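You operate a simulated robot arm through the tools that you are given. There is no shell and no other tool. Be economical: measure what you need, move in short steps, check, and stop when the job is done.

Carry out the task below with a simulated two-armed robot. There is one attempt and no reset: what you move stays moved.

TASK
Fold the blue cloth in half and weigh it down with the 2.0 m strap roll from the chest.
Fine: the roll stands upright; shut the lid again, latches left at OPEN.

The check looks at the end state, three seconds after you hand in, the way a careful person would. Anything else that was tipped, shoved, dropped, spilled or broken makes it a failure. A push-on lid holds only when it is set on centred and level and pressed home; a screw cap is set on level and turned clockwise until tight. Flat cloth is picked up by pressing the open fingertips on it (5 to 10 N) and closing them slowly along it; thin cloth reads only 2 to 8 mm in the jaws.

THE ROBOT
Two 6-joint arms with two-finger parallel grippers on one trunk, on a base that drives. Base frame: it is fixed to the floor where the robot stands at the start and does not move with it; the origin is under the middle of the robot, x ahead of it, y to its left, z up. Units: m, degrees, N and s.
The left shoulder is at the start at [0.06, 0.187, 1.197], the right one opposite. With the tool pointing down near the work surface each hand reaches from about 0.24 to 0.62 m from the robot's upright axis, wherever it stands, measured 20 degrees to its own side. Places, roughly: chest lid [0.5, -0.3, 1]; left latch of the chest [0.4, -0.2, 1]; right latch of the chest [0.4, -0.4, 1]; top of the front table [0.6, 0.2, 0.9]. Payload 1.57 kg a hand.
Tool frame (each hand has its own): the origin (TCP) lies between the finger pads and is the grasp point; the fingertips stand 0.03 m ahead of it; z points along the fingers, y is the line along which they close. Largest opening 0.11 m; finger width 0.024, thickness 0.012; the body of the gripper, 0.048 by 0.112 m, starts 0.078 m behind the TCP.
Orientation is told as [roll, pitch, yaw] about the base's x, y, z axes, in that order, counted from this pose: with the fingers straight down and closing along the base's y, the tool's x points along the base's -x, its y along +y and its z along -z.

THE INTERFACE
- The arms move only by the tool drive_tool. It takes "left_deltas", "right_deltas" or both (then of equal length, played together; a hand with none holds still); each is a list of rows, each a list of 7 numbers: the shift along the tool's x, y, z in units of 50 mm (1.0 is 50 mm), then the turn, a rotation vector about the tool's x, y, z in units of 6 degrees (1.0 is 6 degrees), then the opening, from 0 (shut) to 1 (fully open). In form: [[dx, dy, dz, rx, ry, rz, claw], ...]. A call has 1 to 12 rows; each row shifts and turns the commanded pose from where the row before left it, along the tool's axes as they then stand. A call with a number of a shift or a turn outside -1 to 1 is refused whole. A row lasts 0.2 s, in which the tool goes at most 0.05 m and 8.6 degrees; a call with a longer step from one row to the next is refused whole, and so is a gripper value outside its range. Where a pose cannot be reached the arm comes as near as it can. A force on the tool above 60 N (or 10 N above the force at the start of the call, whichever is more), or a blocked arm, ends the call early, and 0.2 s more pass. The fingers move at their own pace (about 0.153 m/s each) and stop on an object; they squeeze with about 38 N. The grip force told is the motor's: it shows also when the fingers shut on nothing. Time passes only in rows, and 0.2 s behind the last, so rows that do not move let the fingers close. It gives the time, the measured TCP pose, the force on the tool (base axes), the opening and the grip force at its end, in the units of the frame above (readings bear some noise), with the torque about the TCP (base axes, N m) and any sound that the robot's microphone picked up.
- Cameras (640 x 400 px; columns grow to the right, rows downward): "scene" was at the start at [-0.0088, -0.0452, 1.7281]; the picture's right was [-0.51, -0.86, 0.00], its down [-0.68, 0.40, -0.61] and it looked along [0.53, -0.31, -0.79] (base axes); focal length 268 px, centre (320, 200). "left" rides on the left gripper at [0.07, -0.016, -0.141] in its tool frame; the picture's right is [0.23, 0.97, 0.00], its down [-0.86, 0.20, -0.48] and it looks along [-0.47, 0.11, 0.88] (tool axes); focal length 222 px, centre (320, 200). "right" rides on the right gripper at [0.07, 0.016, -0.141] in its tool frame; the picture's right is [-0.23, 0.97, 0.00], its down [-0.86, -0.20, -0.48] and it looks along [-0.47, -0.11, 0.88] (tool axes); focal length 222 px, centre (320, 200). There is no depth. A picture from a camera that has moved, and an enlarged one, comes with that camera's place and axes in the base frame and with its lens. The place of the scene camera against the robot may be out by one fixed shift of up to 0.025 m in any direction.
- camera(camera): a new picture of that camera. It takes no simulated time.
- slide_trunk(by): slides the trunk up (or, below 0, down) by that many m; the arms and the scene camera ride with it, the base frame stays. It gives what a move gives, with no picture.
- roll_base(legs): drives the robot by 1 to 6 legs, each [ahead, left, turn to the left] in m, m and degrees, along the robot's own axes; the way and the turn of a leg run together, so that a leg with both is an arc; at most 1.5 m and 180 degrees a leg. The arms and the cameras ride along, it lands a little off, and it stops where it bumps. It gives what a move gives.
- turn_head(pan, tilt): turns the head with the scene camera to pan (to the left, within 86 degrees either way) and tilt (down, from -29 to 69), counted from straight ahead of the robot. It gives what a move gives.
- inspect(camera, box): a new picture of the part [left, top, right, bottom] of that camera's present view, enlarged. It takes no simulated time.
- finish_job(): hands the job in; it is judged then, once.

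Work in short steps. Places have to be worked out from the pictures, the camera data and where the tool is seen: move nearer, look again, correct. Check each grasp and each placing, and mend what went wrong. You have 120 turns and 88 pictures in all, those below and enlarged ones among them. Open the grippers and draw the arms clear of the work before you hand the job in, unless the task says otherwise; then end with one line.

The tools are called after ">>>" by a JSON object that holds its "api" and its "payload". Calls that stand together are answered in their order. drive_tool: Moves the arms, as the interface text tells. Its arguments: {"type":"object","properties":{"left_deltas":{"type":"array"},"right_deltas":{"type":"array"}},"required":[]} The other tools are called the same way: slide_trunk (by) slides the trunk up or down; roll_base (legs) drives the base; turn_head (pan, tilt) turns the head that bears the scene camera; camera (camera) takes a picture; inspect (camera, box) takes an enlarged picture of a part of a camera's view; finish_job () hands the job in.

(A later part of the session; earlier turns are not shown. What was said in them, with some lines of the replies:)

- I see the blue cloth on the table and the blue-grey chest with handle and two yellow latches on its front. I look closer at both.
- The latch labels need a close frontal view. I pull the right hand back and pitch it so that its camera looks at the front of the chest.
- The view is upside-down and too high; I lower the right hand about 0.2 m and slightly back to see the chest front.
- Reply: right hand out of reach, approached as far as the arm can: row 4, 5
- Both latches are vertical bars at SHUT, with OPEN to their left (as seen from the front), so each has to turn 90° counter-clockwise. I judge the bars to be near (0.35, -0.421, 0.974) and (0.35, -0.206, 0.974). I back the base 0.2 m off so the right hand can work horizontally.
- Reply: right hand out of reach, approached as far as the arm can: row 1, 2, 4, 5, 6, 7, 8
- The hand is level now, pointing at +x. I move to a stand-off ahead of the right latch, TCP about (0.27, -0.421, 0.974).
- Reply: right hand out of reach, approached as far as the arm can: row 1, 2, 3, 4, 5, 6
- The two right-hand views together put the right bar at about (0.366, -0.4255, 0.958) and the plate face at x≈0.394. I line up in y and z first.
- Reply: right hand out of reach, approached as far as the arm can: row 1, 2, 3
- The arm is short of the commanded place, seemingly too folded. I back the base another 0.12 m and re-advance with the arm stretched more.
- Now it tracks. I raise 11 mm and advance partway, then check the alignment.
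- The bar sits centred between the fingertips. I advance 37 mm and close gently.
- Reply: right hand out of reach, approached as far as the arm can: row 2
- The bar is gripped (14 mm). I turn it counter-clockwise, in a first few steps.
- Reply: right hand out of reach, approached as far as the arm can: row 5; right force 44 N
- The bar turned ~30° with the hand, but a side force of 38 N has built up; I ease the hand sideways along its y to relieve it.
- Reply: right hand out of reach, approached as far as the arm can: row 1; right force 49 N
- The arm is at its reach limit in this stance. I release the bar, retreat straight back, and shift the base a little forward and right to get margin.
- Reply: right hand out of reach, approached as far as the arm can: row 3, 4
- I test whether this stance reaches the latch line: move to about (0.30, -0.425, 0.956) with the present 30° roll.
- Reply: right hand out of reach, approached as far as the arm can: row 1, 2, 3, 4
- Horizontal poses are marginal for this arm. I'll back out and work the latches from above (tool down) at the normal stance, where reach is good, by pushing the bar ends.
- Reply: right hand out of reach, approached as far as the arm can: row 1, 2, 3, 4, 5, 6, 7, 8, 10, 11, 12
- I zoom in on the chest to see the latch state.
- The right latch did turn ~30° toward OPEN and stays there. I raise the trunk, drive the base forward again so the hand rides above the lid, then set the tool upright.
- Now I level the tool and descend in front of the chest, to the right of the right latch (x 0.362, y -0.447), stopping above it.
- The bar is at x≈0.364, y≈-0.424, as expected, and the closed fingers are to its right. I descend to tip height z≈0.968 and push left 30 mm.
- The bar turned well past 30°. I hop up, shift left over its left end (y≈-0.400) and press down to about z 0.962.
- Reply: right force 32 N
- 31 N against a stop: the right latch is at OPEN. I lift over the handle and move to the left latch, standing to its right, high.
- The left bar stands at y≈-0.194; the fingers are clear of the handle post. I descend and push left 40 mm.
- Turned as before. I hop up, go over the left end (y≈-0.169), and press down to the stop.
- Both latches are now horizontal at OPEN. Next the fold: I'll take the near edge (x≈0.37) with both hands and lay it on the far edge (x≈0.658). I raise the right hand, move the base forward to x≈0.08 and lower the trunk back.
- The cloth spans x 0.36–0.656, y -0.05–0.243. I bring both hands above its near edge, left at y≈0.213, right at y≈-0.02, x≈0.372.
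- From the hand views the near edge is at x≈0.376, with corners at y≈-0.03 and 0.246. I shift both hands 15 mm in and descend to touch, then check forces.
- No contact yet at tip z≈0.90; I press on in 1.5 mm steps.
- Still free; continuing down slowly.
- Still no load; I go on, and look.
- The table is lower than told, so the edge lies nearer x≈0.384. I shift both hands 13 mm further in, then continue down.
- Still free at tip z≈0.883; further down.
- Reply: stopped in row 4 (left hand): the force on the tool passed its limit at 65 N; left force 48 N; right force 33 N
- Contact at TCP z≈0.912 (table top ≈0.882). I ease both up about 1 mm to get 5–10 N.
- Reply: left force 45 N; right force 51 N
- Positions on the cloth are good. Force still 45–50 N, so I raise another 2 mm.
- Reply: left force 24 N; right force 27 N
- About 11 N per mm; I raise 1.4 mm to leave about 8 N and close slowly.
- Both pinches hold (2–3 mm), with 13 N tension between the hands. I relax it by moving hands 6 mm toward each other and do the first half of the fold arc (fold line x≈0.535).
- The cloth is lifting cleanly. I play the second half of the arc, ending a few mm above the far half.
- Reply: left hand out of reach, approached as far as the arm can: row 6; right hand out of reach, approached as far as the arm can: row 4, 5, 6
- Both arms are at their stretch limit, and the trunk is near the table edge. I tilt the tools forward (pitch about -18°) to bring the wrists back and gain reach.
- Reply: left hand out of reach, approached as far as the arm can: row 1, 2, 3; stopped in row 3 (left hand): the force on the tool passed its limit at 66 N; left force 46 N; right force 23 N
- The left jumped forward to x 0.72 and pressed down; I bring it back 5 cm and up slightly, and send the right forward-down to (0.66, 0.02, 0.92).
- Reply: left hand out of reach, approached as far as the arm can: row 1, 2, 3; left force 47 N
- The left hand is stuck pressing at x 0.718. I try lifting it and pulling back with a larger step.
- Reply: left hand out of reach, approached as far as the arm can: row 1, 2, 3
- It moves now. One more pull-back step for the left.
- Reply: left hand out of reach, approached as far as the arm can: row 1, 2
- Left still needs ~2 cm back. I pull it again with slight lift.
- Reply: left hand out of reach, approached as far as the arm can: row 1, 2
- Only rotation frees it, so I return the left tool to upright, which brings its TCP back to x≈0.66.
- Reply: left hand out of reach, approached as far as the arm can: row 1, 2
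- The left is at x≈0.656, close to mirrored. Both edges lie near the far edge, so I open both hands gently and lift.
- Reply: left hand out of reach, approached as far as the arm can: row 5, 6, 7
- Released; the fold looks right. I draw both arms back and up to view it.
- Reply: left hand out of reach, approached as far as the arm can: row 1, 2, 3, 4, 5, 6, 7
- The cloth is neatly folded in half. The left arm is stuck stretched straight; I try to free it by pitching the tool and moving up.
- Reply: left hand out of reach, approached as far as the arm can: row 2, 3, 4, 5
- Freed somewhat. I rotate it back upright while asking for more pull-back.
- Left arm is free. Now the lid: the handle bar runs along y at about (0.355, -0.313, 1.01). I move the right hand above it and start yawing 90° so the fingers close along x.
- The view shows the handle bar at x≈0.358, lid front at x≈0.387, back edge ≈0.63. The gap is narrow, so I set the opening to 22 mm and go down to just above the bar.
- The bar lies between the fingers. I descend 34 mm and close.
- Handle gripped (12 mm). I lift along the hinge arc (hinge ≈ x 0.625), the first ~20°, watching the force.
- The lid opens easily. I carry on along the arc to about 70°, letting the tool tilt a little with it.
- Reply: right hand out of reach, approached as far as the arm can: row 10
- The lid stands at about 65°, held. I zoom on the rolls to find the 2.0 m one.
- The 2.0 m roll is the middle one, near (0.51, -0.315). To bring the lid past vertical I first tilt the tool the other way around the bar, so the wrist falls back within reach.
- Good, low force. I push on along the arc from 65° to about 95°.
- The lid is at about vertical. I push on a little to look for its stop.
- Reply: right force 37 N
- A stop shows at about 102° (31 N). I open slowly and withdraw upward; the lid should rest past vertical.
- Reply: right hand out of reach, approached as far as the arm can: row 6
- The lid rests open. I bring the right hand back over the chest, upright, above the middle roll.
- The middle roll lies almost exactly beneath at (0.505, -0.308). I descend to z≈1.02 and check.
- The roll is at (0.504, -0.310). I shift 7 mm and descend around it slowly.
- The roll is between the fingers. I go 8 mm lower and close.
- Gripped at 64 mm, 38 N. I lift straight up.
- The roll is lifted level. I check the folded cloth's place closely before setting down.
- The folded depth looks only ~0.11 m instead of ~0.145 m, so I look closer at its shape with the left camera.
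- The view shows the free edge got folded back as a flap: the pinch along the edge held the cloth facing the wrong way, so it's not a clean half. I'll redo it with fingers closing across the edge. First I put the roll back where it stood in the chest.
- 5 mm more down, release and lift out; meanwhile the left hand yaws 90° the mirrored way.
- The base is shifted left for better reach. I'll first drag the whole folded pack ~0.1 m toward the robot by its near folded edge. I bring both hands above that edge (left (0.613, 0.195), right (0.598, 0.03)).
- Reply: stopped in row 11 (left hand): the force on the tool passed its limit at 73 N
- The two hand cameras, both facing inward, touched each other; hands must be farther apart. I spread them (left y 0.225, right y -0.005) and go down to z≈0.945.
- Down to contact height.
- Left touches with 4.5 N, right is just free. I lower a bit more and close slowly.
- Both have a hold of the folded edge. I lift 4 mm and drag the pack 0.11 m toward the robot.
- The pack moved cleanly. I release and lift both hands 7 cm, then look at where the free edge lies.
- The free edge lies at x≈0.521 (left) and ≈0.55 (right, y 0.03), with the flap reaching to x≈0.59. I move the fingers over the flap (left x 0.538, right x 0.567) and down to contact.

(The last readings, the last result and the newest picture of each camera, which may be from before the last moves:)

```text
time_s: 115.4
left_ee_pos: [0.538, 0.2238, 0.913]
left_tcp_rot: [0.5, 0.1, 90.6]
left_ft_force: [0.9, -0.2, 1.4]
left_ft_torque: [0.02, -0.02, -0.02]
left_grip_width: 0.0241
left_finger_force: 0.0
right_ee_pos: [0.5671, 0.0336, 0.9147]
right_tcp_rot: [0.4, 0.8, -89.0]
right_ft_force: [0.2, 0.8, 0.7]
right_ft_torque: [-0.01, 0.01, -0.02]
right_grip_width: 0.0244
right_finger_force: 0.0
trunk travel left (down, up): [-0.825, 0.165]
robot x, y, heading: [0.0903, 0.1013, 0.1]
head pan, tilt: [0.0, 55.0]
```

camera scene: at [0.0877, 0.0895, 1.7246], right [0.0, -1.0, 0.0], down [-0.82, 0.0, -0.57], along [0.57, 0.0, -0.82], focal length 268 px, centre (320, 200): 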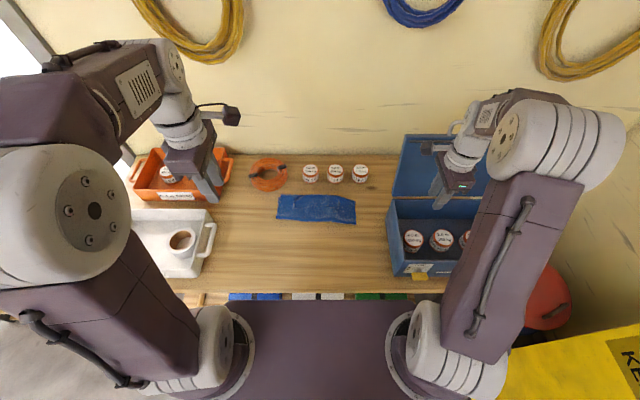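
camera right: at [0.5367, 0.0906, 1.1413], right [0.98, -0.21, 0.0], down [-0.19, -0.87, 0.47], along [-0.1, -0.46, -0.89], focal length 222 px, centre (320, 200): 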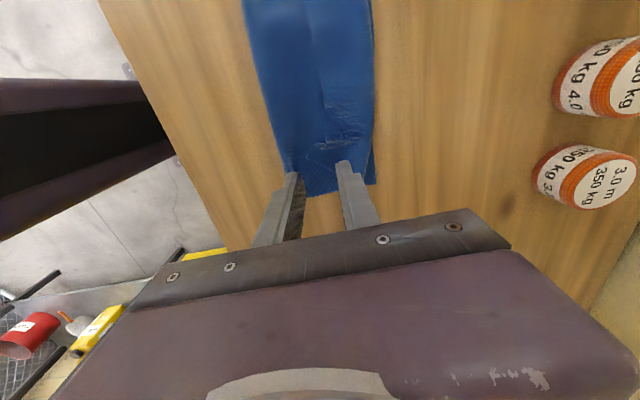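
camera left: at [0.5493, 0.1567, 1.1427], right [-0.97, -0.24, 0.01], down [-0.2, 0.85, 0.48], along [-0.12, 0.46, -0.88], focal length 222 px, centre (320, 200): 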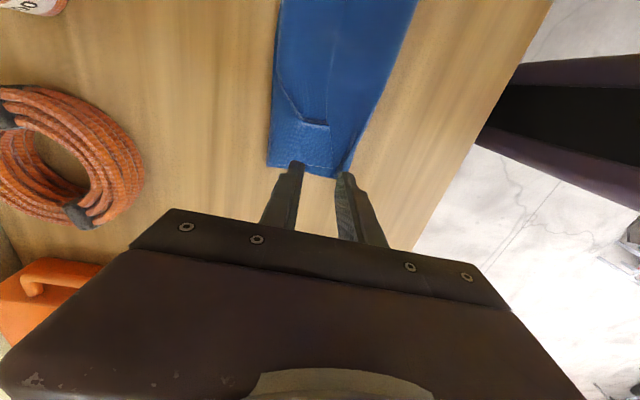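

Nearly touching. I press slightly and read the force.

>>> {"api": "drive_tool", "payload": {"left_deltas": [[0, 0, 0.015, 0, 0, 0, 0.22], [0, 0, 0, 0, 0, 0, 0.22]], "right_deltas": [[0, 0, 0.035, 0, 0, 0, 0.22], [0, 0, 0, 0, 0, 0, 0.22]]}}

```text
time_s: 116.0
left_ee_pos: [0.5372, 0.2251, 0.9132]
left_tcp_rot: [0.4, 0.1, 90.6]
left_ft_force: [0.3, 0.1, 1.5]
left_ft_torque: [0.01, -0.03, 0.0]
left_grip_width: 0.0242
left_finger_force: 0.1
right_ee_pos: [0.5676, 0.0341, 0.9122]
right_tcp_rot: [0.4, 0.8, -89.0]
right_ft_force: [0.2, 0.5, 3.1]
right_ft_torque: [0.03, 0.01, 0.0]
right_grip_width: 0.0244
right_finger_force: 0.3
trunk travel left (down, up): [-0.825, 0.165]
robot x, y, heading: [0.0886, 0.0993, 0.3]
head pan, tilt: [0.0, 55.0]
```

A touch more, then close slowly.

>>> {"api": "drive_tool", "payload": {"left_deltas": [[0, 0, 0.02, 0, 0, 0, 0.22], [0, 0, 0, 0, 0, 0, 0.18], [0, 0, 0, 0, 0, 0, 0.14], [0, 0, 0, 0, 0, 0, 0.1], [0, 0, 0, 0, 0, 0, 0.06], [0, 0, 0, 0, 0, 0, 0.03], [0, 0, 0, 0, 0, 0, 0.0], [0, 0, 0, 0, 0, 0, 0.0]], "right_deltas": [[0, 0, 0.01, 0, 0, 0, 0.22], [0, 0, 0, 0, 0, 0, 0.18], [0, 0, 0, 0, 0, 0, 0.14], [0, 0, 0, 0, 0, 0, 0.1], [0, 0, 0, 0, 0, 0, 0.06], [0, 0, 0, 0, 0, 0, 0.03], [0, 0, 0, 0, 0, 0, 0.0], [0, 0, 0, 0, 0, 0, 0.0]]}}

```text
time_s: 117.8
left_ee_pos: [0.5353, 0.224, 0.9142]
left_tcp_rot: [0.4, 0.2, 90.7]
left_ft_force: [-1.9, -0.3, 11.3]
left_ft_torque: [0.02, 0.04, 0.01]
left_grip_width: 0.0023
left_finger_force: 23.8
right_ee_pos: [0.5656, 0.0333, 0.9121]
right_tcp_rot: [0.4, 0.8, -89.1]
right_ft_force: [0.7, 0.7, 2.8]
right_ft_torque: [0.02, 0.01, 0.03]
right_grip_width: 0.0027
right_finger_force: 24.1
trunk travel left (down, up): [-0.825, 0.165]
robot x, y, heading: [0.0864, 0.0971, -0.1]
head pan, tilt: [0.0, 55.0]
```

Both pinch a single layer (2.3–2.7 mm). I peel the flap up and back toward the robot to x≈0.36.

>>> {"api": "drive_tool", "payload": {"left_deltas": [[0, 0, -0.5, 0, 0, 0, 0], [0, 0, -0.6, 0, 0, 0, 0], [0, 0.5, -0.4, 0, 0, 0, 0], [0, 0.6, -0.2, 0, 0, 0, 0], [0, 0.6, 0, 0, 0, 0, 0], [0, 0.6, 0, 0, 0, 0, 0], [0, 0.6, 0.2, 0, 0, 0, 0], [0, 0.6, 0.4, 0, 0, 0, 0], [0, 0, 0.4, 0, 0, 0, 0], [0, 0, 0, 0, 0, 0, 0]], "right_deltas": [[0, 0, -0.5, 0, 0, 0, 0], [0, 0, -0.6, 0, 0, 0, 0], [0, -0.6, -0.4, 0, 0, 0, 0], [0, -0.7, -0.2, 0, 0, 0, 0], [0, -0.7, 0, 0, 0, 0, 0], [0, -0.7, 0, 0, 0, 0, 0], [0, -0.7, 0.2, 0, 0, 0, 0], [0, -0.7, 0.4, 0, 0, 0, 0], [0, 0, 0.4, 0, 0, 0, 0], [0, 0, 0, 0, 0, 0, 0]]}}

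>>> {"api": "camera", "payload": {"camera": "scene"}}

```text
time_s: 120.0
left_ee_pos: [0.3631, 0.2236, 0.9471]
left_tcp_rot: [0.4, 0.1, 90.6]
left_ft_force: [-1.3, 0.5, -0.1]
left_ft_torque: [0.01, -0.04, 0.0]
left_grip_width: 0.0017
left_finger_force: 23.9
right_ee_pos: [0.3617, 0.0287, 0.9443]
right_tcp_rot: [0.5, 0.8, -88.9]
right_ft_force: [0.3, -1.3, -0.1]
right_ft_torque: [0.02, 0.0, 0.01]
right_grip_width: 0.0027
right_finger_force: 24.1
trunk travel left (down, up): [-0.825, 0.165]
robot x, y, heading: [0.0856, 0.0978, -0.1]
head pan, tilt: [0.0, 55.0]
```

```text
18 pictures are left
camera scene: at [0.0874, 0.0897, 1.7246], right [0.0, -1.0, 0.0], down [-0.82, 0.0, -0.57], along [0.57, 0.0, -0.82], focal length 268 px, centre (320, 200)
```

scene: 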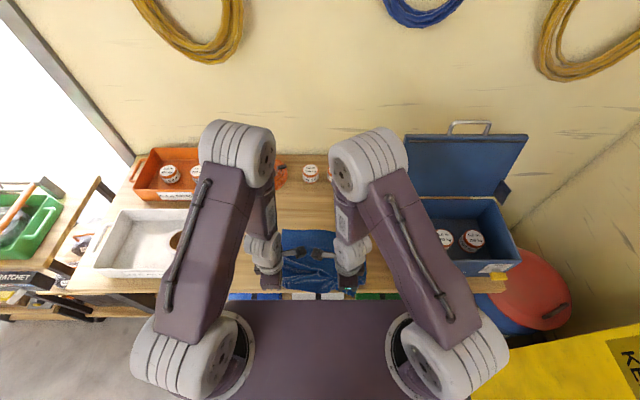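

The cloth is peeled back. I zoom in to see whether it lies flat and where its far edge is.

>>> {"api": "inspect", "payload": {"camera": "scene", "box": [245, 205, 385, 305]}}

```text
4.00 times, centred on (315, 255) of scene
camera zoom: at [0.0874, 0.0897, 1.7246], right [0.0, -1.0, 0.0], down [-0.82, 0.0, -0.57], along [0.57, 0.0, -0.82], focal length 1073 px, centre (340, -20)
```

zoom: 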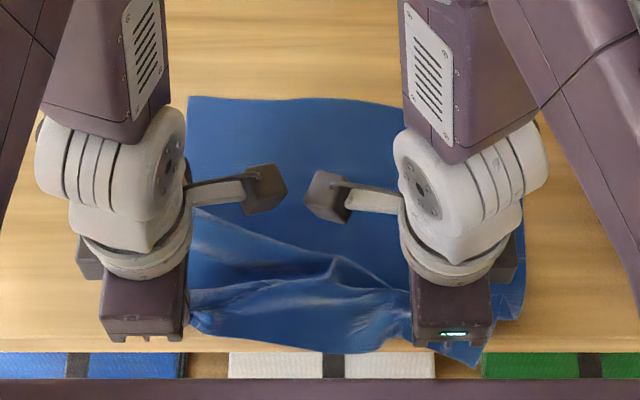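

The far edge is at x≈0.565 and the near part is slack. I raise the held edge to hang above x≈0.42 (the wanted fold line), which pulls out the wrinkles, then check.

>>> {"api": "drive_tool", "payload": {"left_deltas": [[0, 0, -0.6, 0, 0, 0, 0], [0, -0.3, -0.6, 0, 0, 0, 0], [0, -0.4, -0.6, 0, 0, 0, 0], [0, -0.4, -0.6, 0, 0, 0, 0], [0, 0, 0, 0, 0, 0, 0], [0, 0, 0, 0, 0, 0, 0]], "right_deltas": [[0, 0, -0.6, 0, 0, 0, 0], [0, 0.3, -0.6, 0, 0, 0, 0], [0, 0.4, -0.6, 0, 0, 0, 0], [0, 0.4, -0.6, 0, 0, 0, 0], [0, 0, 0, 0, 0, 0, 0], [0, 0, 0, 0, 0, 0, 0]]}}

>>> {"api": "inspect", "payload": {"camera": "scene", "box": [245, 175, 405, 305]}}

```text
time_s: 121.4
left_ee_pos: [0.4184, 0.2241, 1.0678]
left_tcp_rot: [0.4, 0.2, 90.6]
left_ft_force: [-0.2, 0.7, 0.2]
left_ft_torque: [-0.04, -0.03, 0.05]
left_grip_width: 0.0021
left_finger_force: 23.4
right_ee_pos: [0.4129, 0.0283, 1.0551]
right_tcp_rot: [0.2, 0.8, -89.0]
right_ft_force: [-0.2, -0.4, -0.6]
right_ft_torque: [0.03, 0.0, -0.01]
right_grip_width: 0.0023
right_finger_force: 23.6
right hand out of reach, approached as far as the arm can: row 2
trunk travel left (down, up): [-0.825, 0.165]
robot x, y, heading: [0.0885, 0.1001, 0.0]
head pan, tilt: [0.0, 55.0]
```

```text
3.08 times, centred on (325, 240) of scene
camera zoom: at [0.0886, 0.0901, 1.7246], right [0.0, -1.0, 0.0], down [-0.82, 0.0, -0.57], along [0.57, 0.0, -0.82], focal length 825 px, centre (305, 77)
```

zoom: 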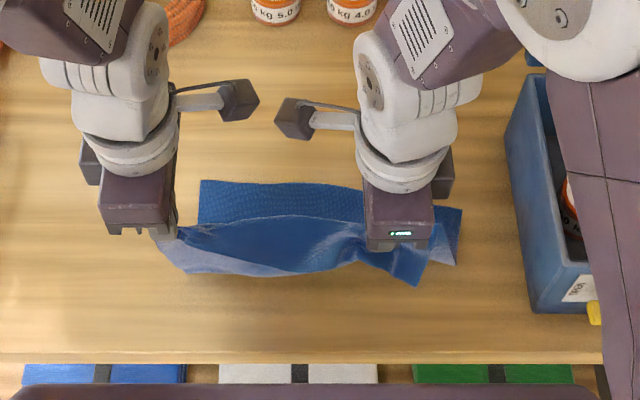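

It hangs cleanly with a fold near x≈0.43 and the far edge at ≈0.547. I shift the edge slightly back/down to centre the fold at x≈0.40, then lay it forward along a quarter arc onto the far edge.

>>> {"api": "drive_tool", "payload": {"left_deltas": [[0, 0.47, 0.42, 0, 0, 0, 0], [0, 0, 0, 0, 0, 0, 0], [0, -0.515, 0.05, 0, 0, 0, 0], [0, -0.497, 0.15, 0, 0, 0, 0], [0, -0.46, 0.24, 0, 0, 0, 0], [0, -0.405, 0.32, 0, 0, 0, 0], [0, -0.335, 0.39, 0, 0, 0, 0], [0, -0.257, 0.45, 0, 0, 0, 0], [0, -0.162, 0.49, 0, 0, 0, 0], [0, -0.07, 0.45, 0, 0, 0, 0], [0, 0, 0, 0, 0, 0, 0]], "right_deltas": [[0, -0.36, 0.16, 0, 0, 0, 0], [0, 0, 0, 0, 0, 0, 0], [0, 0.515, 0.05, 0, 0, 0, 0], [0, 0.497, 0.15, 0, 0, 0, 0], [0, 0.46, 0.24, 0, 0, 0, 0], [0, 0.405, 0.32, 0, 0, 0, 0], [0, 0.335, 0.39, 0, 0, 0, 0], [0, 0.257, 0.45, 0, 0, 0, 0], [0, 0.162, 0.49, 0, 0, 0, 0], [0, 0.07, 0.45, 0, 0, 0, 0], [0, 0, 0, 0, 0, 0, 0]]}}

>>> {"api": "inspect", "payload": {"camera": "scene", "box": [245, 175, 405, 305]}}

```text
time_s: 123.8
left_ee_pos: [0.5281, 0.2241, 0.9203]
left_tcp_rot: [0.3, 0.1, 90.6]
left_ft_force: [0.4, -0.1, 0.9]
left_ft_torque: [-0.03, -0.03, -0.01]
left_grip_width: 0.0019
left_finger_force: 23.3
right_ee_pos: [0.5288, 0.0291, 0.9225]
right_tcp_rot: [0.5, 0.9, -89.0]
right_ft_force: [-0.3, -0.4, 1.7]
right_ft_torque: [0.01, 0.02, 0.05]
right_grip_width: 0.0025
right_finger_force: 23.9
trunk travel left (down, up): [-0.825, 0.165]
robot x, y, heading: [0.088, 0.0988, 0.3]
head pan, tilt: [0.0, 55.0]
```

```text
3.08 times, centred on (325, 240) of scene
camera zoom: at [0.0869, 0.0899, 1.7246], right [0.0, -1.0, 0.0], down [-0.82, 0.0, -0.57], along [0.57, 0.0, -0.82], focal length 825 px, centre (305, 77)
```

zoom: 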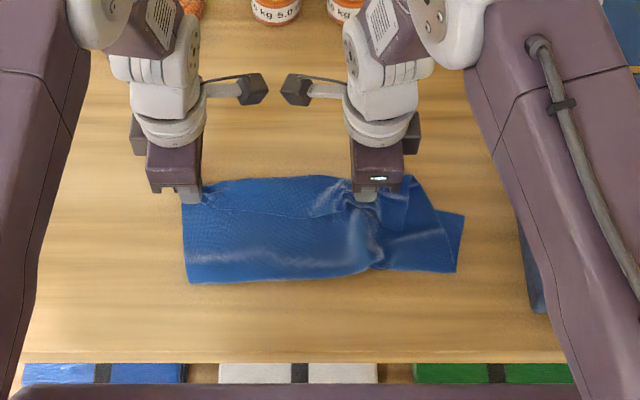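

This is a much better half fold: fold line at x≈0.42, edges meeting near x≈0.55. I lower 5 mm, release and lift away.

>>> {"api": "drive_tool", "payload": {"left_deltas": [[0, 0, 0.1, 0, 0, 0, 0], [0, 0, 0, 0, 0, 0, 0.06], [0, 0, 0, 0, 0, 0, 0.12], [0, 0, -0.3, 0, 0, 0, 0.15], [0, 0, -0.7, 0, 0, 0, 0.15], [-0.3, 0.3, -0.8, 0, 0, 0, 0.15], [-0.4, 0.4, -0.8, 0, 0, 0, 0.15], [-0.4, 0.4, -0.8, 0, 0, 0, 0.15], [-0.4, 0.4, -0.8, 0, 0, 0, 0.15], [-0.4, 0.4, -0.8, 0, 0, 0, 0.15]], "right_deltas": [[0, 0, 0.1, 0, 0, 0, 0], [0, 0, 0, 0, 0, 0, 0.06], [0, 0, 0, 0, 0, 0, 0.12], [0, 0, -0.3, 0, 0, 0, 0.15], [0, 0, -0.7, 0, 0, 0, 0.15], [-0.5, 0, -0.8, 0, 0, 0, 0.15], [-0.5, 0, -0.8, 0, 0, 0, 0.15], [-0.5, 0, -0.8, 0, 0, 0, 0.15], [-0.5, 0, -0.8, 0, 0, 0, 0.15], [-0.5, 0, -0.5, 0, 0, 0, 0.15]]}}

>>> {"api": "inspect", "payload": {"camera": "scene", "box": [245, 175, 405, 305]}}

```text
time_s: 126.0
left_ee_pos: [0.4266, 0.32, 1.1646]
left_tcp_rot: [0.4, 0.0, 90.5]
left_ft_force: [-0.9, 0.0, -0.2]
left_ft_torque: [0.0, -0.02, 0.0]
left_grip_width: 0.0168
left_finger_force: 0.0
right_ee_pos: [0.5267, -0.0999, 1.1526]
right_tcp_rot: [0.4, 0.8, -89.0]
right_ft_force: [0.6, -0.1, -0.6]
right_ft_torque: [0.0, -0.01, 0.01]
right_grip_width: 0.0166
right_finger_force: 0.1
trunk travel left (down, up): [-0.825, 0.165]
robot x, y, heading: [0.0912, 0.0994, -0.1]
head pan, tilt: [0.0, 55.0]
```

```text
3.08 times, centred on (325, 240) of scene
camera zoom: at [0.0845, 0.0894, 1.7245], right [0.0, -1.0, 0.0], down [-0.82, 0.0, -0.58], along [0.58, 0.0, -0.82], focal length 825 px, centre (305, 77)
```

zoom: 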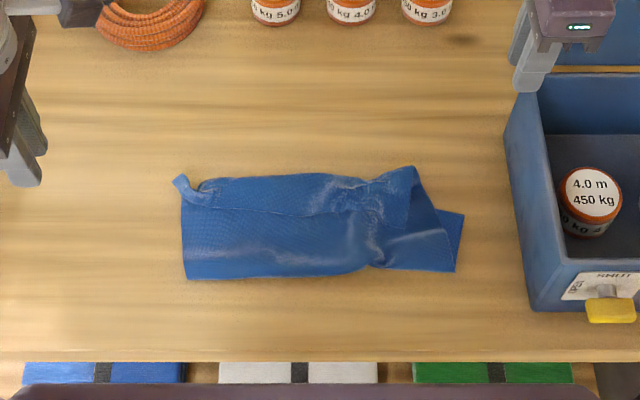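

The cloth now lies folded in half. I go back for the 2.0 m roll with the right hand.

>>> {"api": "drive_tool", "payload": {"right_deltas": [[-0.85, -0.09, 0, 0, 0, 0, 0.4], [-0.85, -0.09, 0, 0, 0, 0, 0.6], [-0.85, -0.09, 0, 0, 0, 0, 0.8], [-0.85, -0.08, 0, 0, 0, 0, 0.8], [-0.84, -0.08, 0, 0, 0, 0, 0.8], [0, 0, 0.8, 0, 0, 0, 0.8], [0, 0, 0.8, 0, 0, 0, 0.8], [0, 0, 0, 0, 0, 0, 0.8]]}}

>>> {"api": "camera", "payload": {"camera": "right"}}

```text
time_s: 127.8
left_ee_pos: [0.4278, 0.3191, 1.1643]
left_tcp_rot: [0.4, 0.1, 90.6]
left_ft_force: [0.2, 0.9, -0.6]
left_ft_torque: [0.01, 0.0, -0.04]
left_grip_width: 0.0165
left_finger_force: 0.1
right_ee_pos: [0.5116, -0.3107, 1.0664]
right_tcp_rot: [0.5, 0.8, -89.1]
right_ft_force: [0.1, 0.1, -1.0]
right_ft_torque: [0.02, -0.02, 0.0]
right_grip_width: 0.0881
right_finger_force: 0.0
trunk travel left (down, up): [-0.825, 0.165]
robot x, y, heading: [0.0905, 0.0968, -0.1]
head pan, tilt: [0.0, 55.0]
```

```text
13 pictures are left
camera right: at [0.5256, -0.2411, 1.2082], right [0.98, -0.21, 0.0], down [-0.19, -0.87, 0.47], along [-0.09, -0.46, -0.89], focal length 222 px, centre (320, 200)
```

right: 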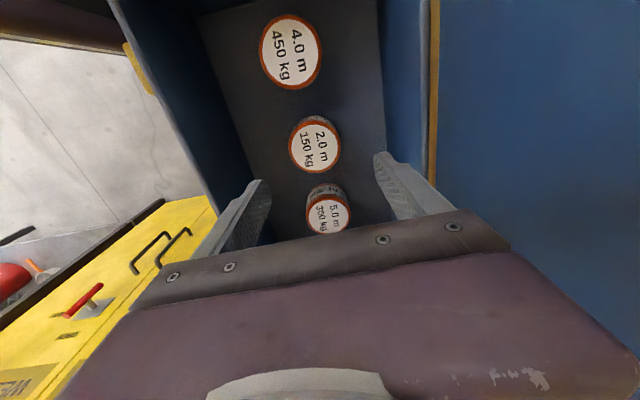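

The roll is at (0.506, -0.310). I correct 5 mm, descend and grasp.

>>> {"api": "drive_tool", "payload": {"right_deltas": [[0, -0.1, 0.5, 0, 0, 0, 0.8], [0, 0, 0.7, 0, 0, 0, 0.8], [0, 0, 0.7, 0, 0, 0, 0.8], [0, 0, 0.5, 0, 0, 0, 0.8], [0, 0, 0.32, 0, 0, 0, 0.8], [0, 0, 0, 0, 0, 0, 0.65], [0, 0, 0, 0, 0, 0, 0.55], [0, 0, 0, 0, 0, 0, 0.5], [0, 0, 0, 0, 0, 0, 0.5]]}}

>>> {"api": "drive_tool", "payload": {"right_deltas": [[0, 0, -0.3, 0, 0, 0, 0.5], [0, 0, -0.7, 0, 0, 0, 0.5], [0, 0, -0.7, 0, 0, 0, 0.5], [0, 0, -0.7, 0, 0, 0, 0.5], [0, 0, -0.7, 0, 0, 0, 0.5], [0, 0, -0.7, 0, 0, 0, 0.5], [0, 0, -0.4, 0, 0, 0, 0.5], [0, 0, 0, 0, 0, 0, 0.5]]}}

```text
time_s: 129.8
left_ee_pos: [0.4298, 0.3191, 1.1643]
left_tcp_rot: [0.6, 0.1, 90.6]
left_ft_force: [0.2, -0.3, 0.2]
left_ft_torque: [-0.01, 0.01, 0.0]
left_grip_width: 0.0165
left_finger_force: 0.2
right_ee_pos: [0.5064, -0.308, 0.9305]
right_tcp_rot: [0.3, 0.8, -89.0]
right_ft_force: [0.3, -0.6, -0.2]
right_ft_torque: [0.0, 0.02, -0.01]
right_grip_width: 0.0641
right_finger_force: 38.5
trunk travel left (down, up): [-0.825, 0.165]
robot x, y, heading: [0.0847, 0.0965, -0.0]
head pan, tilt: [0.0, 55.0]
```

```text
time_s: 131.6
left_ee_pos: [0.4316, 0.3194, 1.1651]
left_tcp_rot: [0.5, 0.1, 90.6]
left_ft_force: [-0.2, -0.3, 0.0]
left_ft_torque: [0.01, 0.0, 0.01]
left_grip_width: 0.0164
left_finger_force: 0.2
right_ee_pos: [0.5083, -0.3105, 1.1381]
right_tcp_rot: [0.3, 0.9, -88.9]
right_ft_force: [-0.1, 0.1, -2.8]
right_ft_torque: [0.03, 0.01, -0.02]
right_grip_width: 0.0643
right_finger_force: 37.8
trunk travel left (down, up): [-0.825, 0.165]
robot x, y, heading: [0.0896, 0.0947, 0.1]
head pan, tilt: [0.0, 55.0]
```

Roll held. I move the left hand aside and carry the roll over the smooth part of the folded cloth, (0.478, 0.12).

>>> {"api": "drive_tool", "payload": {"left_deltas": [[-0.7, 0, -0.4, 0, 0, 0, 0.15], [-0.7, 0, -0.4, 0, 0, 0, 0.15], [-0.7, 0, -0.4, 0, 0, 0, 0.15], [0, 0, -0.4, 0, 0, 0, 0.15], [0, 0, 0, 0, 0, 0, 0.15], [0, 0, 0, 0, 0, 0, 0.15], [0, 0, 0, 0, 0, 0, 0.15], [0, 0, 0, 0, 0, 0, 0.15], [0, 0, 0, 0, 0, 0, 0.15], [0, 0, 0, 0, 0, 0, 0.15], [0, 0, 0, 0, 0, 0, 0.15]], "right_deltas": [[0.861, -0.06, 0, 0, 0, 0, 0.5], [0.861, -0.06, 0, 0, 0, 0, 0.5], [0.861, -0.06, 0, 0, 0, 0, 0.5], [0.861, -0.06, 0, 0, 0, 0, 0.5], [0.861, -0.06, 0, 0, 0, 0, 0.5], [0.861, -0.06, 0, 0, 0, 0, 0.5], [0.861, -0.06, 0, 0, 0, 0, 0.5], [0.861, -0.06, 0, 0, 0, 0, 0.5], [0.861, -0.06, 0, 0, 0, 0, 0.5], [0.861, -0.06, 0, 0, 0, 0, 0.5], [0, 0, 0, 0, 0, 0, 0.5]]}}

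>>> {"api": "drive_tool", "payload": {"right_deltas": [[0, 0, 0.7, 0, 0, 0, 0.5], [0, 0, 0.7, 0, 0, 0, 0.5], [0, 0, 0.7, 0, 0, 0, 0.5], [0, 0, 0.7, 0, 0, 0, 0.5], [0, 0, 0.6, 0, 0, 0, 0.5], [0, 0, 0.3, 0, 0, 0, 0.5], [0, 0, 0, 0, 0, 0, 0.5]]}}

>>> {"api": "camera", "payload": {"camera": "right"}}

```text
time_s: 134.0
left_ee_pos: [0.4307, 0.4235, 1.2453]
left_tcp_rot: [0.5, 0.1, 90.6]
left_ft_force: [0.6, 1.0, -0.4]
left_ft_torque: [-0.02, -0.01, 0.05]
left_grip_width: 0.0166
left_finger_force: 0.1
right_ee_pos: [0.4713, 0.1221, 1.1444]
right_tcp_rot: [0.4, 0.8, -89.0]
right_ft_force: [-0.5, -0.4, -2.2]
right_ft_torque: [0.01, -0.01, -0.02]
right_grip_width: 0.0639
right_finger_force: 38.4
trunk travel left (down, up): [-0.825, 0.165]
robot x, y, heading: [0.0913, 0.0987, 0.2]
head pan, tilt: [0.0, 55.0]
```

```text
time_s: 135.6
left_ee_pos: [0.432, 0.4234, 1.2457]
left_tcp_rot: [0.5, 0.1, 90.7]
left_ft_force: [0.9, 0.0, 0.7]
left_ft_torque: [-0.01, 0.0, -0.02]
left_grip_width: 0.0168
left_finger_force: 0.1
right_ee_pos: [0.4705, 0.123, 0.9608]
right_tcp_rot: [0.4, 0.8, -89.0]
right_ft_force: [-0.5, -0.2, -1.9]
right_ft_torque: [-0.01, -0.01, 0.03]
right_grip_width: 0.064
right_finger_force: 37.9
trunk travel left (down, up): [-0.825, 0.165]
robot x, y, heading: [0.0905, 0.0982, 0.2]
head pan, tilt: [0.0, 55.0]
```

```text
12 pictures are left
camera right: at [0.4836, 0.1914, 1.1028], right [0.98, -0.21, 0.0], down [-0.19, -0.87, 0.47], along [-0.1, -0.46, -0.89], focal length 222 px, centre (320, 200)
```

right: 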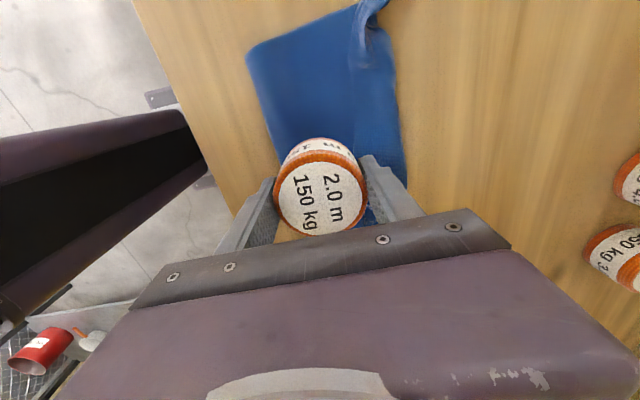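

The cloth spans x 0.432–0.549 here, so I shift 14 mm forward to x≈0.485 and lower stepwise toward contact.

>>> {"api": "drive_tool", "payload": {"right_deltas": [[-0.16, 0.28, 0, 0, 0, 0, 0.5], [0, 0, 0.2, 0, 0, 0, 0.5], [0, 0, 0.2, 0, 0, 0, 0.5], [0, 0, 0.1, 0, 0, 0, 0.5], [0, 0, 0, 0, 0, 0, 0.5]]}}

```text
time_s: 136.8
left_ee_pos: [0.4307, 0.4248, 1.2455]
left_tcp_rot: [0.6, 0.1, 90.7]
left_ft_force: [0.7, -0.9, -0.6]
left_ft_torque: [0.02, 0.01, -0.01]
left_grip_width: 0.0164
left_finger_force: 0.0
right_ee_pos: [0.4861, 0.1143, 0.936]
right_tcp_rot: [0.3, 0.8, -89.0]
right_ft_force: [0.2, -0.1, -2.1]
right_ft_torque: [0.0, 0.02, -0.01]
right_grip_width: 0.0641
right_finger_force: 38.0
trunk travel left (down, up): [-0.825, 0.165]
robot x, y, heading: [0.0902, 0.097, -0.2]
head pan, tilt: [0.0, 55.0]
```

Still hanging free (−2 N weight). I lower in small steps.

>>> {"api": "drive_tool", "payload": {"right_deltas": [[0, 0, 0.06, 0, 0, 0, 0.5], [0, 0, 0.06, 0, 0, 0, 0.5], [0, 0, 0, 0, 0, 0, 0.5]]}}

```text
time_s: 137.6
left_ee_pos: [0.4312, 0.4235, 1.2452]
left_tcp_rot: [0.5, 0.1, 90.6]
left_ft_force: [-0.4, 1.4, 0.5]
left_ft_torque: [-0.04, -0.03, 0.0]
left_grip_width: 0.0166
left_finger_force: 0.2
right_ee_pos: [0.4861, 0.1156, 0.9309]
right_tcp_rot: [0.2, 0.8, -89.1]
right_ft_force: [-0.4, -0.9, -1.7]
right_ft_torque: [-0.01, 0.02, 0.02]
right_grip_width: 0.0644
right_finger_force: 37.8
trunk travel left (down, up): [-0.825, 0.165]
robot x, y, heading: [0.0901, 0.094, -0.1]
head pan, tilt: [0.0, 55.0]
```

>>> {"api": "drive_tool", "payload": {"right_deltas": [[0, 0, 0.04, 0, 0, 0, 0.5], [0, 0, 0.04, 0, 0, 0, 0.5], [0, 0, 0, 0, 0, 0, 0.5]]}}

```text
time_s: 138.4
left_ee_pos: [0.4319, 0.4241, 1.245]
left_tcp_rot: [0.5, 0.0, 90.6]
left_ft_force: [-0.4, 0.0, 0.0]
left_ft_torque: [0.0, -0.01, -0.01]
left_grip_width: 0.0167
left_finger_force: 0.1
right_ee_pos: [0.4866, 0.1152, 0.9264]
right_tcp_rot: [0.3, 0.8, -89.0]
right_ft_force: [-0.3, 0.7, -2.2]
right_ft_torque: [-0.01, 0.01, 0.0]
right_grip_width: 0.0639
right_finger_force: 37.7
trunk travel left (down, up): [-0.825, 0.165]
robot x, y, heading: [0.0898, 0.0958, 0.1]
head pan, tilt: [0.0, 55.0]
```

No contact yet at TCP 0.926; another 5 mm.

>>> {"api": "drive_tool", "payload": {"right_deltas": [[0, 0, 0.04, 0, 0, 0, 0.5], [0, 0, 0.03, 0, 0, 0, 0.5], [0, 0, 0.03, 0, 0, 0, 0.5], [0, 0, 0, 0, 0, 0, 0.5]]}}

```text
time_s: 139.4
left_ee_pos: [0.4317, 0.4241, 1.2449]
left_tcp_rot: [0.5, 0.2, 90.5]
left_ft_force: [0.8, -0.3, -0.3]
left_ft_torque: [0.03, -0.01, 0.0]
left_grip_width: 0.0167
left_finger_force: 0.0
right_ee_pos: [0.4859, 0.1146, 0.9216]
right_tcp_rot: [0.4, 0.8, -89.1]
right_ft_force: [-0.4, -0.4, 1.6]
right_ft_torque: [-0.01, -0.08, 0.0]
right_grip_width: 0.0643
right_finger_force: 38.2
trunk travel left (down, up): [-0.825, 0.165]
robot x, y, heading: [0.0916, 0.0963, -0.1]
head pan, tilt: [0.0, 55.0]
```

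Contact: the roll carries on the cloth. I release and rise straight up.

>>> {"api": "drive_tool", "payload": {"right_deltas": [[0, 0, 0.01, 0, 0, 0, 0.6], [0, 0, 0, 0, 0, 0, 0.66], [0, 0, 0, 0, 0, 0, 0.75], [0, 0, 0, 0, 0, 0, 0.8], [0, 0, -0.3, 0, 0, 0, 0.8], [0, 0, -0.7, 0, 0, 0, 0.8], [0, 0, -0.8, 0, 0, 0, 0.8], [0, 0, -0.8, 0, 0, 0, 0.8], [-0.6, 0, -0.6, 0, 0, 0, 0.5], [-0.8, 0, -0.4, 0, 0, 0, 0.3], [-0.8, 0, 0, 0, 0, 0, 0.2]]}}

>>> {"api": "camera", "payload": {"camera": "scene"}}

>>> {"api": "inspect", "payload": {"camera": "scene", "box": [245, 175, 405, 305]}}

```text
time_s: 141.8
left_ee_pos: [0.4317, 0.4234, 1.2459]
left_tcp_rot: [0.5, 0.1, 90.7]
left_ft_force: [-0.7, 0.0, 0.2]
left_ft_torque: [0.03, 0.01, -0.01]
left_grip_width: 0.0166
left_finger_force: 0.1
right_ee_pos: [0.4869, 0.0002, 1.1003]
right_tcp_rot: [0.5, 0.8, -89.0]
right_ft_force: [0.8, 0.3, -0.6]
right_ft_torque: [0.02, -0.01, 0.01]
right_grip_width: 0.0219
right_finger_force: 0.0
trunk travel left (down, up): [-0.825, 0.165]
robot x, y, heading: [0.0921, 0.0962, -0.0]
head pan, tilt: [0.0, 55.0]
```

```text
11 pictures are left
camera scene: at [0.0881, 0.0888, 1.7245], right [0.0, -1.0, 0.0], down [-0.82, 0.0, -0.57], along [0.57, 0.0, -0.82], focal length 268 px, centre (320, 200)
```

scene: 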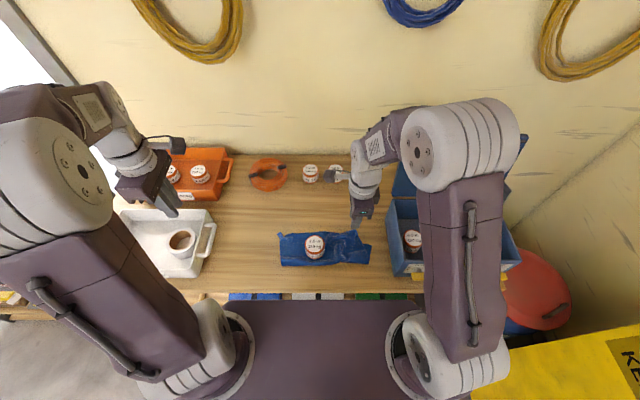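

```text
3.08 times, centred on (325, 240) of scene
camera zoom: at [0.0881, 0.0888, 1.7245], right [0.0, -1.0, 0.0], down [-0.82, 0.0, -0.57], along [0.57, 0.0, -0.82], focal length 825 px, centre (305, 77)
```

zoom: 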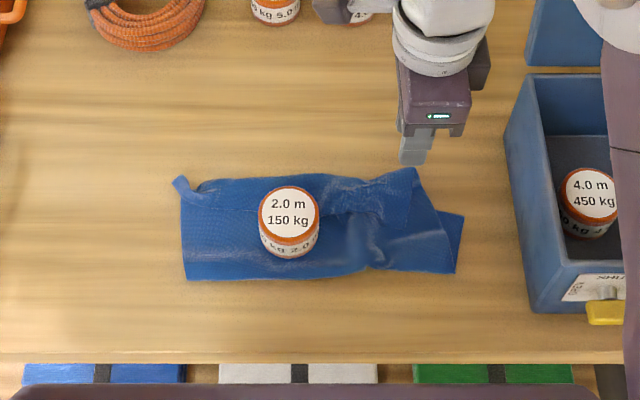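

The 2.0 m roll stands upright on the folded cloth. Now the lid: I move the base back right and raise the right hand toward the handle, tilted as when I released it.

>>> {"api": "roll_base", "payload": {"legs": [[-0.01, -0.097, 0]]}}

>>> {"api": "drive_tool", "payload": {"right_deltas": [[-0.3, 0, -0.8, 0, 0, 0, 0.2], [-0.4, 0, -0.8, 0, 0, 0, 0.2], [-0.5, 0, -0.7, 0, 0, 0, 0.2], [-0.5, 0, -0.7, 0, 0, 0, 0.2], [-0.5, 0, -0.6, 0, 0, 0, 0.2], [-0.5, 0, -0.6, 0, 0, 0, 0.2], [-0.5, 0, -0.6, 0, 0, 0, 0.2], [-0.5, 0, -0.4, 0, 0, 0, 0.2], [-0.5, 0.6, 0, -1, 0, 0, 0.2], [0, 0.6, 0, -1, 0, 0, 0.2], [0, 0.6, 0, -1, 0, 0, 0.2], [0, 0, 0, 0, 0, 0, 0.2]]}}

>>> {"api": "camera", "payload": {"camera": "right"}}

```text
time_s: 142.9
left_ee_pos: [0.4224, 0.3316, 1.2445]
left_tcp_rot: [0.5, 0.3, 90.5]
left_ft_force: [0.4, 0.1, 0.8]
left_ft_torque: [-0.02, -0.01, -0.02]
left_grip_width: 0.0166
left_finger_force: 0.0
right_ee_pos: [0.4767, -0.0923, 1.1008]
right_tcp_rot: [0.3, 0.7, -88.9]
right_ft_force: [-0.1, 0.2, 1.1]
right_ft_torque: [-0.03, 0.01, -0.03]
right_grip_width: 0.022
right_finger_force: 0.2
trunk travel left (down, up): [-0.825, 0.165]
robot x, y, heading: [0.0779, 0.0006, 0.3]
head pan, tilt: [0.0, 55.0]
```

```text
time_s: 145.5
left_ee_pos: [0.4201, 0.3276, 1.2447]
left_tcp_rot: [0.5, 0.1, 90.6]
left_ft_force: [0.5, 0.8, -0.1]
left_ft_torque: [0.01, 0.02, 0.02]
left_grip_width: 0.0163
left_finger_force: 0.1
right_ee_pos: [0.5675, -0.3078, 1.3684]
right_tcp_rot: [18.5, 0.7, -89.0]
right_ft_force: [0.0, -0.6, -0.3]
right_ft_torque: [0.03, 0.01, -0.02]
right_grip_width: 0.022
right_finger_force: 0.0
trunk travel left (down, up): [-0.825, 0.165]
robot x, y, heading: [0.0772, 0.0036, 0.1]
head pan, tilt: [0.0, 55.0]
```

```text
9 pictures are left
camera right: at [0.5362, -0.2402, 1.5072], right [0.93, -0.21, 0.3], down [-0.32, -0.87, 0.38], along [0.18, -0.45, -0.87], focal length 222 px, centre (320, 200)
```

right: 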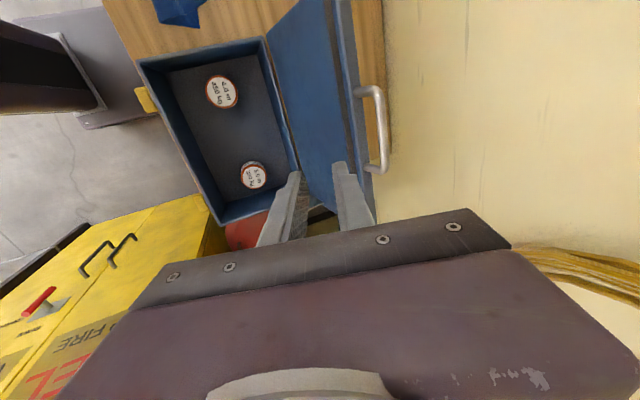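

The view fits the handle bar still at about (0.681, -0.31, 1.267). I move to a stand-off along the tool axis 5 cm before the grip pose, then look.

>>> {"api": "drive_tool", "payload": {"right_deltas": [[-0.06, 0.5, 0.2, 0, 0, 0, 0.26], [0, 0.5, 0.2, 0, 0, 0, 0.26], [0, 0.51, 0.2, 0, 0, 0, 0.26], [0, 0, 0.6, 0, 0, 0, 0.26], [0, 0, 0, 0, 0, 0, 0.26]]}}

>>> {"api": "camera", "payload": {"camera": "right"}}

```text
time_s: 146.7
left_ee_pos: [0.4196, 0.329, 1.2445]
left_tcp_rot: [0.4, 0.0, 90.6]
left_ft_force: [-0.2, 0.2, -0.9]
left_ft_torque: [-0.02, -0.05, 0.03]
left_grip_width: 0.0165
left_finger_force: 0.1
right_ee_pos: [0.6584, -0.3092, 1.3334]
right_tcp_rot: [18.4, 0.8, -89.0]
right_ft_force: [-0.2, 1.7, -0.8]
right_ft_torque: [0.03, -0.03, -0.01]
right_grip_width: 0.0285
right_finger_force: 0.1
trunk travel left (down, up): [-0.825, 0.165]
robot x, y, heading: [0.0799, -0.004, 0.2]
head pan, tilt: [0.0, 55.0]
```

```text
8 pictures are left
camera right: at [0.6262, -0.2401, 1.4741], right [0.93, -0.21, 0.3], down [-0.32, -0.87, 0.38], along [0.18, -0.45, -0.87], focal length 222 px, centre (320, 200)
```

right: 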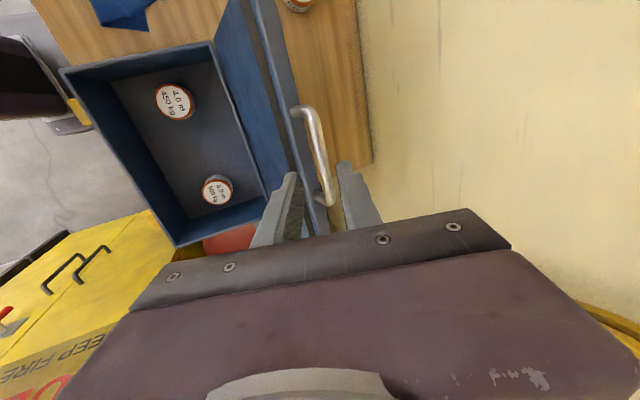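

The bar lies between the fingers. I advance 47 mm along the tool axis and close on it.

>>> {"api": "drive_tool", "payload": {"right_deltas": [[0, 0, 0.5, 0, 0, 0, 0.26], [0, 0, 0.44, 0, 0, 0, 0.26], [0, 0, 0, 0, 0, 0, 0.1], [0, 0, 0, 0, 0, 0, 0], [0, 0, 0, 0, 0, 0, 0]]}}

```text
time_s: 147.9
left_ee_pos: [0.421, 0.3281, 1.2459]
left_tcp_rot: [0.5, 0.1, 90.7]
left_ft_force: [0.8, -0.6, -0.9]
left_ft_torque: [0.0, 0.01, 0.03]
left_grip_width: 0.0167
left_finger_force: 0.0
right_ee_pos: [0.6743, -0.3079, 1.2903]
right_tcp_rot: [18.4, 0.7, -89.0]
right_ft_force: [1.0, 0.5, 0.3]
right_ft_torque: [0.28, -0.04, -0.65]
right_grip_width: 0.0116
right_finger_force: 29.5
trunk travel left (down, up): [-0.825, 0.165]
robot x, y, heading: [0.0796, 0.0003, 0.3]
head pan, tilt: [0.0, 55.0]
```

Gripped (11.6 mm). I reverse the arc down to about 65°.

>>> {"api": "drive_tool", "payload": {"right_deltas": [[0, -0.3, -0.14, 0, 0, 0, 0], [0, -0.3, -0.14, 0, 0, 0, 0], [0, -0.44, -0.17, 0, 0, 0, 0], [0, -0.452, -0.13, 0, 0, 0, 0], [0, -0.464, -0.09, 0, 0, 0, 0], [0, -0.47, -0.05, 0, 0, 0, 0], [0, -0.47, -0.01, 0, 0, 0, 0], [0, -0.47, 0.03, 0, 0, 0, 0], [0, 0, 0, 0, 0, 0, 0]]}}

```text
time_s: 149.9
left_ee_pos: [0.4195, 0.3308, 1.2458]
left_tcp_rot: [0.4, 0.2, 90.5]
left_ft_force: [0.4, 0.3, -0.3]
left_ft_torque: [-0.01, 0.03, 0.02]
left_grip_width: 0.0165
left_finger_force: 0.0
right_ee_pos: [0.4995, -0.3064, 1.2721]
right_tcp_rot: [18.3, 0.7, -88.9]
right_ft_force: [-5.1, 9.7, 4.9]
right_ft_torque: [0.53, 0.1, -0.54]
right_grip_width: 0.0119
right_finger_force: 28.9
trunk travel left (down, up): [-0.825, 0.165]
robot x, y, heading: [0.0769, -0.0013, 0.2]
head pan, tilt: [0.0, 55.0]
```

On track with low force. I continue down the arc, bringing the tool back upright gradually, to about 17°.

>>> {"api": "drive_tool", "payload": {"right_deltas": [[0, -0.476, 0.1, 0.256, 0, 0, 0], [0, -0.47, 0.156, 0.256, 0, 0, 0], [0, -0.438, 0.208, 0.256, 0, 0, 0], [0, -0.422, 0.268, 0.256, 0, 0, 0], [0, -0.378, 0.308, 0.256, 0, 0, 0], [0, -0.344, 0.352, 0.256, 0, 0, 0], [0, -0.304, 0.398, 0.256, 0, 0, 0], [0, -0.248, 0.424, 0.256, 0, 0, 0], [0, -0.206, 0.464, 0.256, 0, 0, 0], [0, 0, 0, 0, 0, 0, 0]]}}

```text
time_s: 152.1
left_ee_pos: [0.4197, 0.3306, 1.2449]
left_tcp_rot: [0.4, 0.1, 90.7]
left_ft_force: [1.0, -0.3, -0.7]
left_ft_torque: [0.05, -0.01, 0.02]
left_grip_width: 0.0164
left_finger_force: 0.2
right_ee_pos: [0.3648, -0.3076, 1.1031]
right_tcp_rot: [4.4, 0.9, -88.9]
right_ft_force: [-9.5, 10.0, -2.5]
right_ft_torque: [0.85, 0.17, -0.7]
right_grip_width: 0.0118
right_finger_force: 29.4
trunk travel left (down, up): [-0.825, 0.165]
robot x, y, heading: [0.0768, -0.0011, 0.0]
head pan, tilt: [0.0, 55.0]
```

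Exactly on the arc. I lower the last part gently.

>>> {"api": "drive_tool", "payload": {"right_deltas": [[0, -0.148, 0.472, 0.256, 0, 0, 0], [0, -0.092, 0.5, 0.256, 0, 0, 0], [0, -0.02, 0.25, 0.2, 0, 0, 0], [0, -0.01, 0.22, 0, 0, 0, 0], [0, 0, 0, 0, 0, 0, 0]]}}

>>> {"api": "camera", "payload": {"camera": "right"}}

```text
time_s: 153.3
left_ee_pos: [0.4175, 0.3297, 1.2458]
left_tcp_rot: [0.3, 0.3, 90.6]
left_ft_force: [0.0, -0.3, -0.2]
left_ft_torque: [0.03, -0.04, -0.01]
left_grip_width: 0.0164
left_finger_force: 0.1
right_ee_pos: [0.3562, -0.3094, 1.029]
right_tcp_rot: [0.3, 0.8, -89.1]
right_ft_force: [-9.7, 0.8, 14.9]
right_ft_torque: [0.61, 0.06, -0.7]
right_grip_width: 0.012
right_finger_force: 29.1
trunk travel left (down, up): [-0.825, 0.165]
robot x, y, heading: [0.0741, 0.0046, 0.0]
head pan, tilt: [0.0, 55.0]
```

```text
7 pictures are left
camera right: at [0.3688, -0.2405, 1.1709], right [0.98, -0.21, 0.0], down [-0.19, -0.86, 0.47], along [-0.1, -0.46, -0.88], focal length 222 px, centre (320, 200)
```

right: 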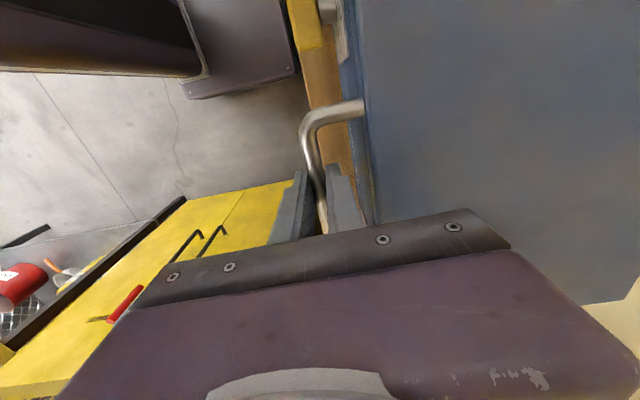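

The lid is down (contact 15 N, same height as originally). I release the handle and rise straight up, then pull the arms clear.

>>> {"api": "drive_tool", "payload": {"right_deltas": [[0, 0, -0.02, 0, 0, 0, 0.1], [0, -0.02, 0, 0, 0, 0, 0.18], [0, 0, 0, 0, 0, 0, 0.2], [0, 0, -0.3, 0, 0, 0, 0.2], [0, 0, -0.6, 0, 0, 0, 0.2], [0, 0, -0.8, 0, 0, 0, 0.2], [0, 0, -0.8, 0, 0, 0, 0.4], [0, 0, -0.8, 0, 0, 0, 0.6], [0, -0.4, -0.6, 0, 0, 0, 0.8], [0, 0, 0, 0, 0, 0, 0.8]], "left_deltas": [[0, 0, 0, 0, 0, 0, 0.3], [0, 0, 0, 0, 0, 0, 0.5], [0, 0, 0, 0, 0, 0, 0.8], [0, 0, -0.5, 0, 0, 0, 0.8], [0, 0.3, -0.5, 0, 0, 0, 0.8], [0, 0.3, -0.5, 0, 0, 0, 0.8], [0, 0, 0, 0, 0, 0, 0.8], [0, 0, 0, 0, 0, 0, 0.8], [0, 0, 0, 0, 0, 0, 0.8], [0, 0, 0, 0, 0, 0, 0.8]]}}

>>> {"api": "camera", "payload": {"camera": "scene"}}

>>> {"api": "inspect", "payload": {"camera": "scene", "box": [240, 170, 500, 300]}}

```text
time_s: 155.5
left_ee_pos: [0.3923, 0.3264, 1.3199]
left_tcp_rot: [0.5, 0.1, 90.6]
left_ft_force: [1.1, -0.1, 0.3]
left_ft_torque: [0.0, -0.02, -0.01]
left_grip_width: 0.0879
left_finger_force: 0.3
right_ee_pos: [0.3369, -0.3144, 1.2239]
right_tcp_rot: [0.2, 0.8, -89.1]
right_ft_force: [-0.5, 0.3, -0.2]
right_ft_torque: [0.0, 0.02, 0.0]
right_grip_width: 0.0879
right_finger_force: 0.1
trunk travel left (down, up): [-0.825, 0.165]
robot x, y, heading: [0.0778, 0.0029, 0.0]
head pan, tilt: [0.0, 55.0]
```

```text
6 pictures are left
camera scene: at [0.0785, -0.0065, 1.7245], right [0.0, -1.0, 0.0], down [-0.82, 0.0, -0.57], along [0.57, 0.0, -0.82], focal length 268 px, centre (320, 200)
```

scene: 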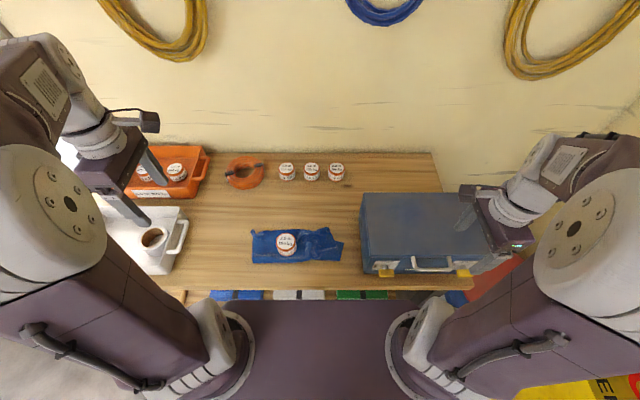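

```text
2.46 times, centred on (370, 235) of scene
camera zoom: at [0.0785, -0.0065, 1.7245], right [0.0, -1.0, 0.0], down [-0.82, 0.0, -0.57], along [0.57, 0.0, -0.82], focal length 660 px, centre (197, 114)
```

zoom: 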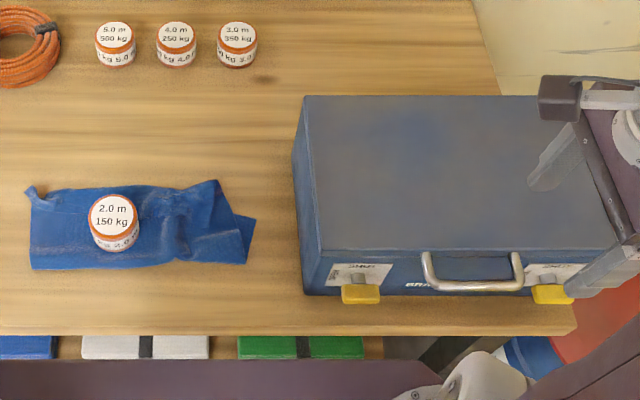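

The end state is as wanted: cloth folded with the 2.0 m roll upright on it, lid shut, both latches at OPEN, other rolls in place, arms clear with grippers open. I hand in.

>>> {"api": "finish_job", "payload": {}}

```text
The job is handed in.
```

I handed the job in: the blue cloth is folded in half with the 2.0 m roll standing upright on it, the chest lid is shut and both latches are at OPEN; the fold is wrinkled at the far right, where a corner of the bottom layer shows.
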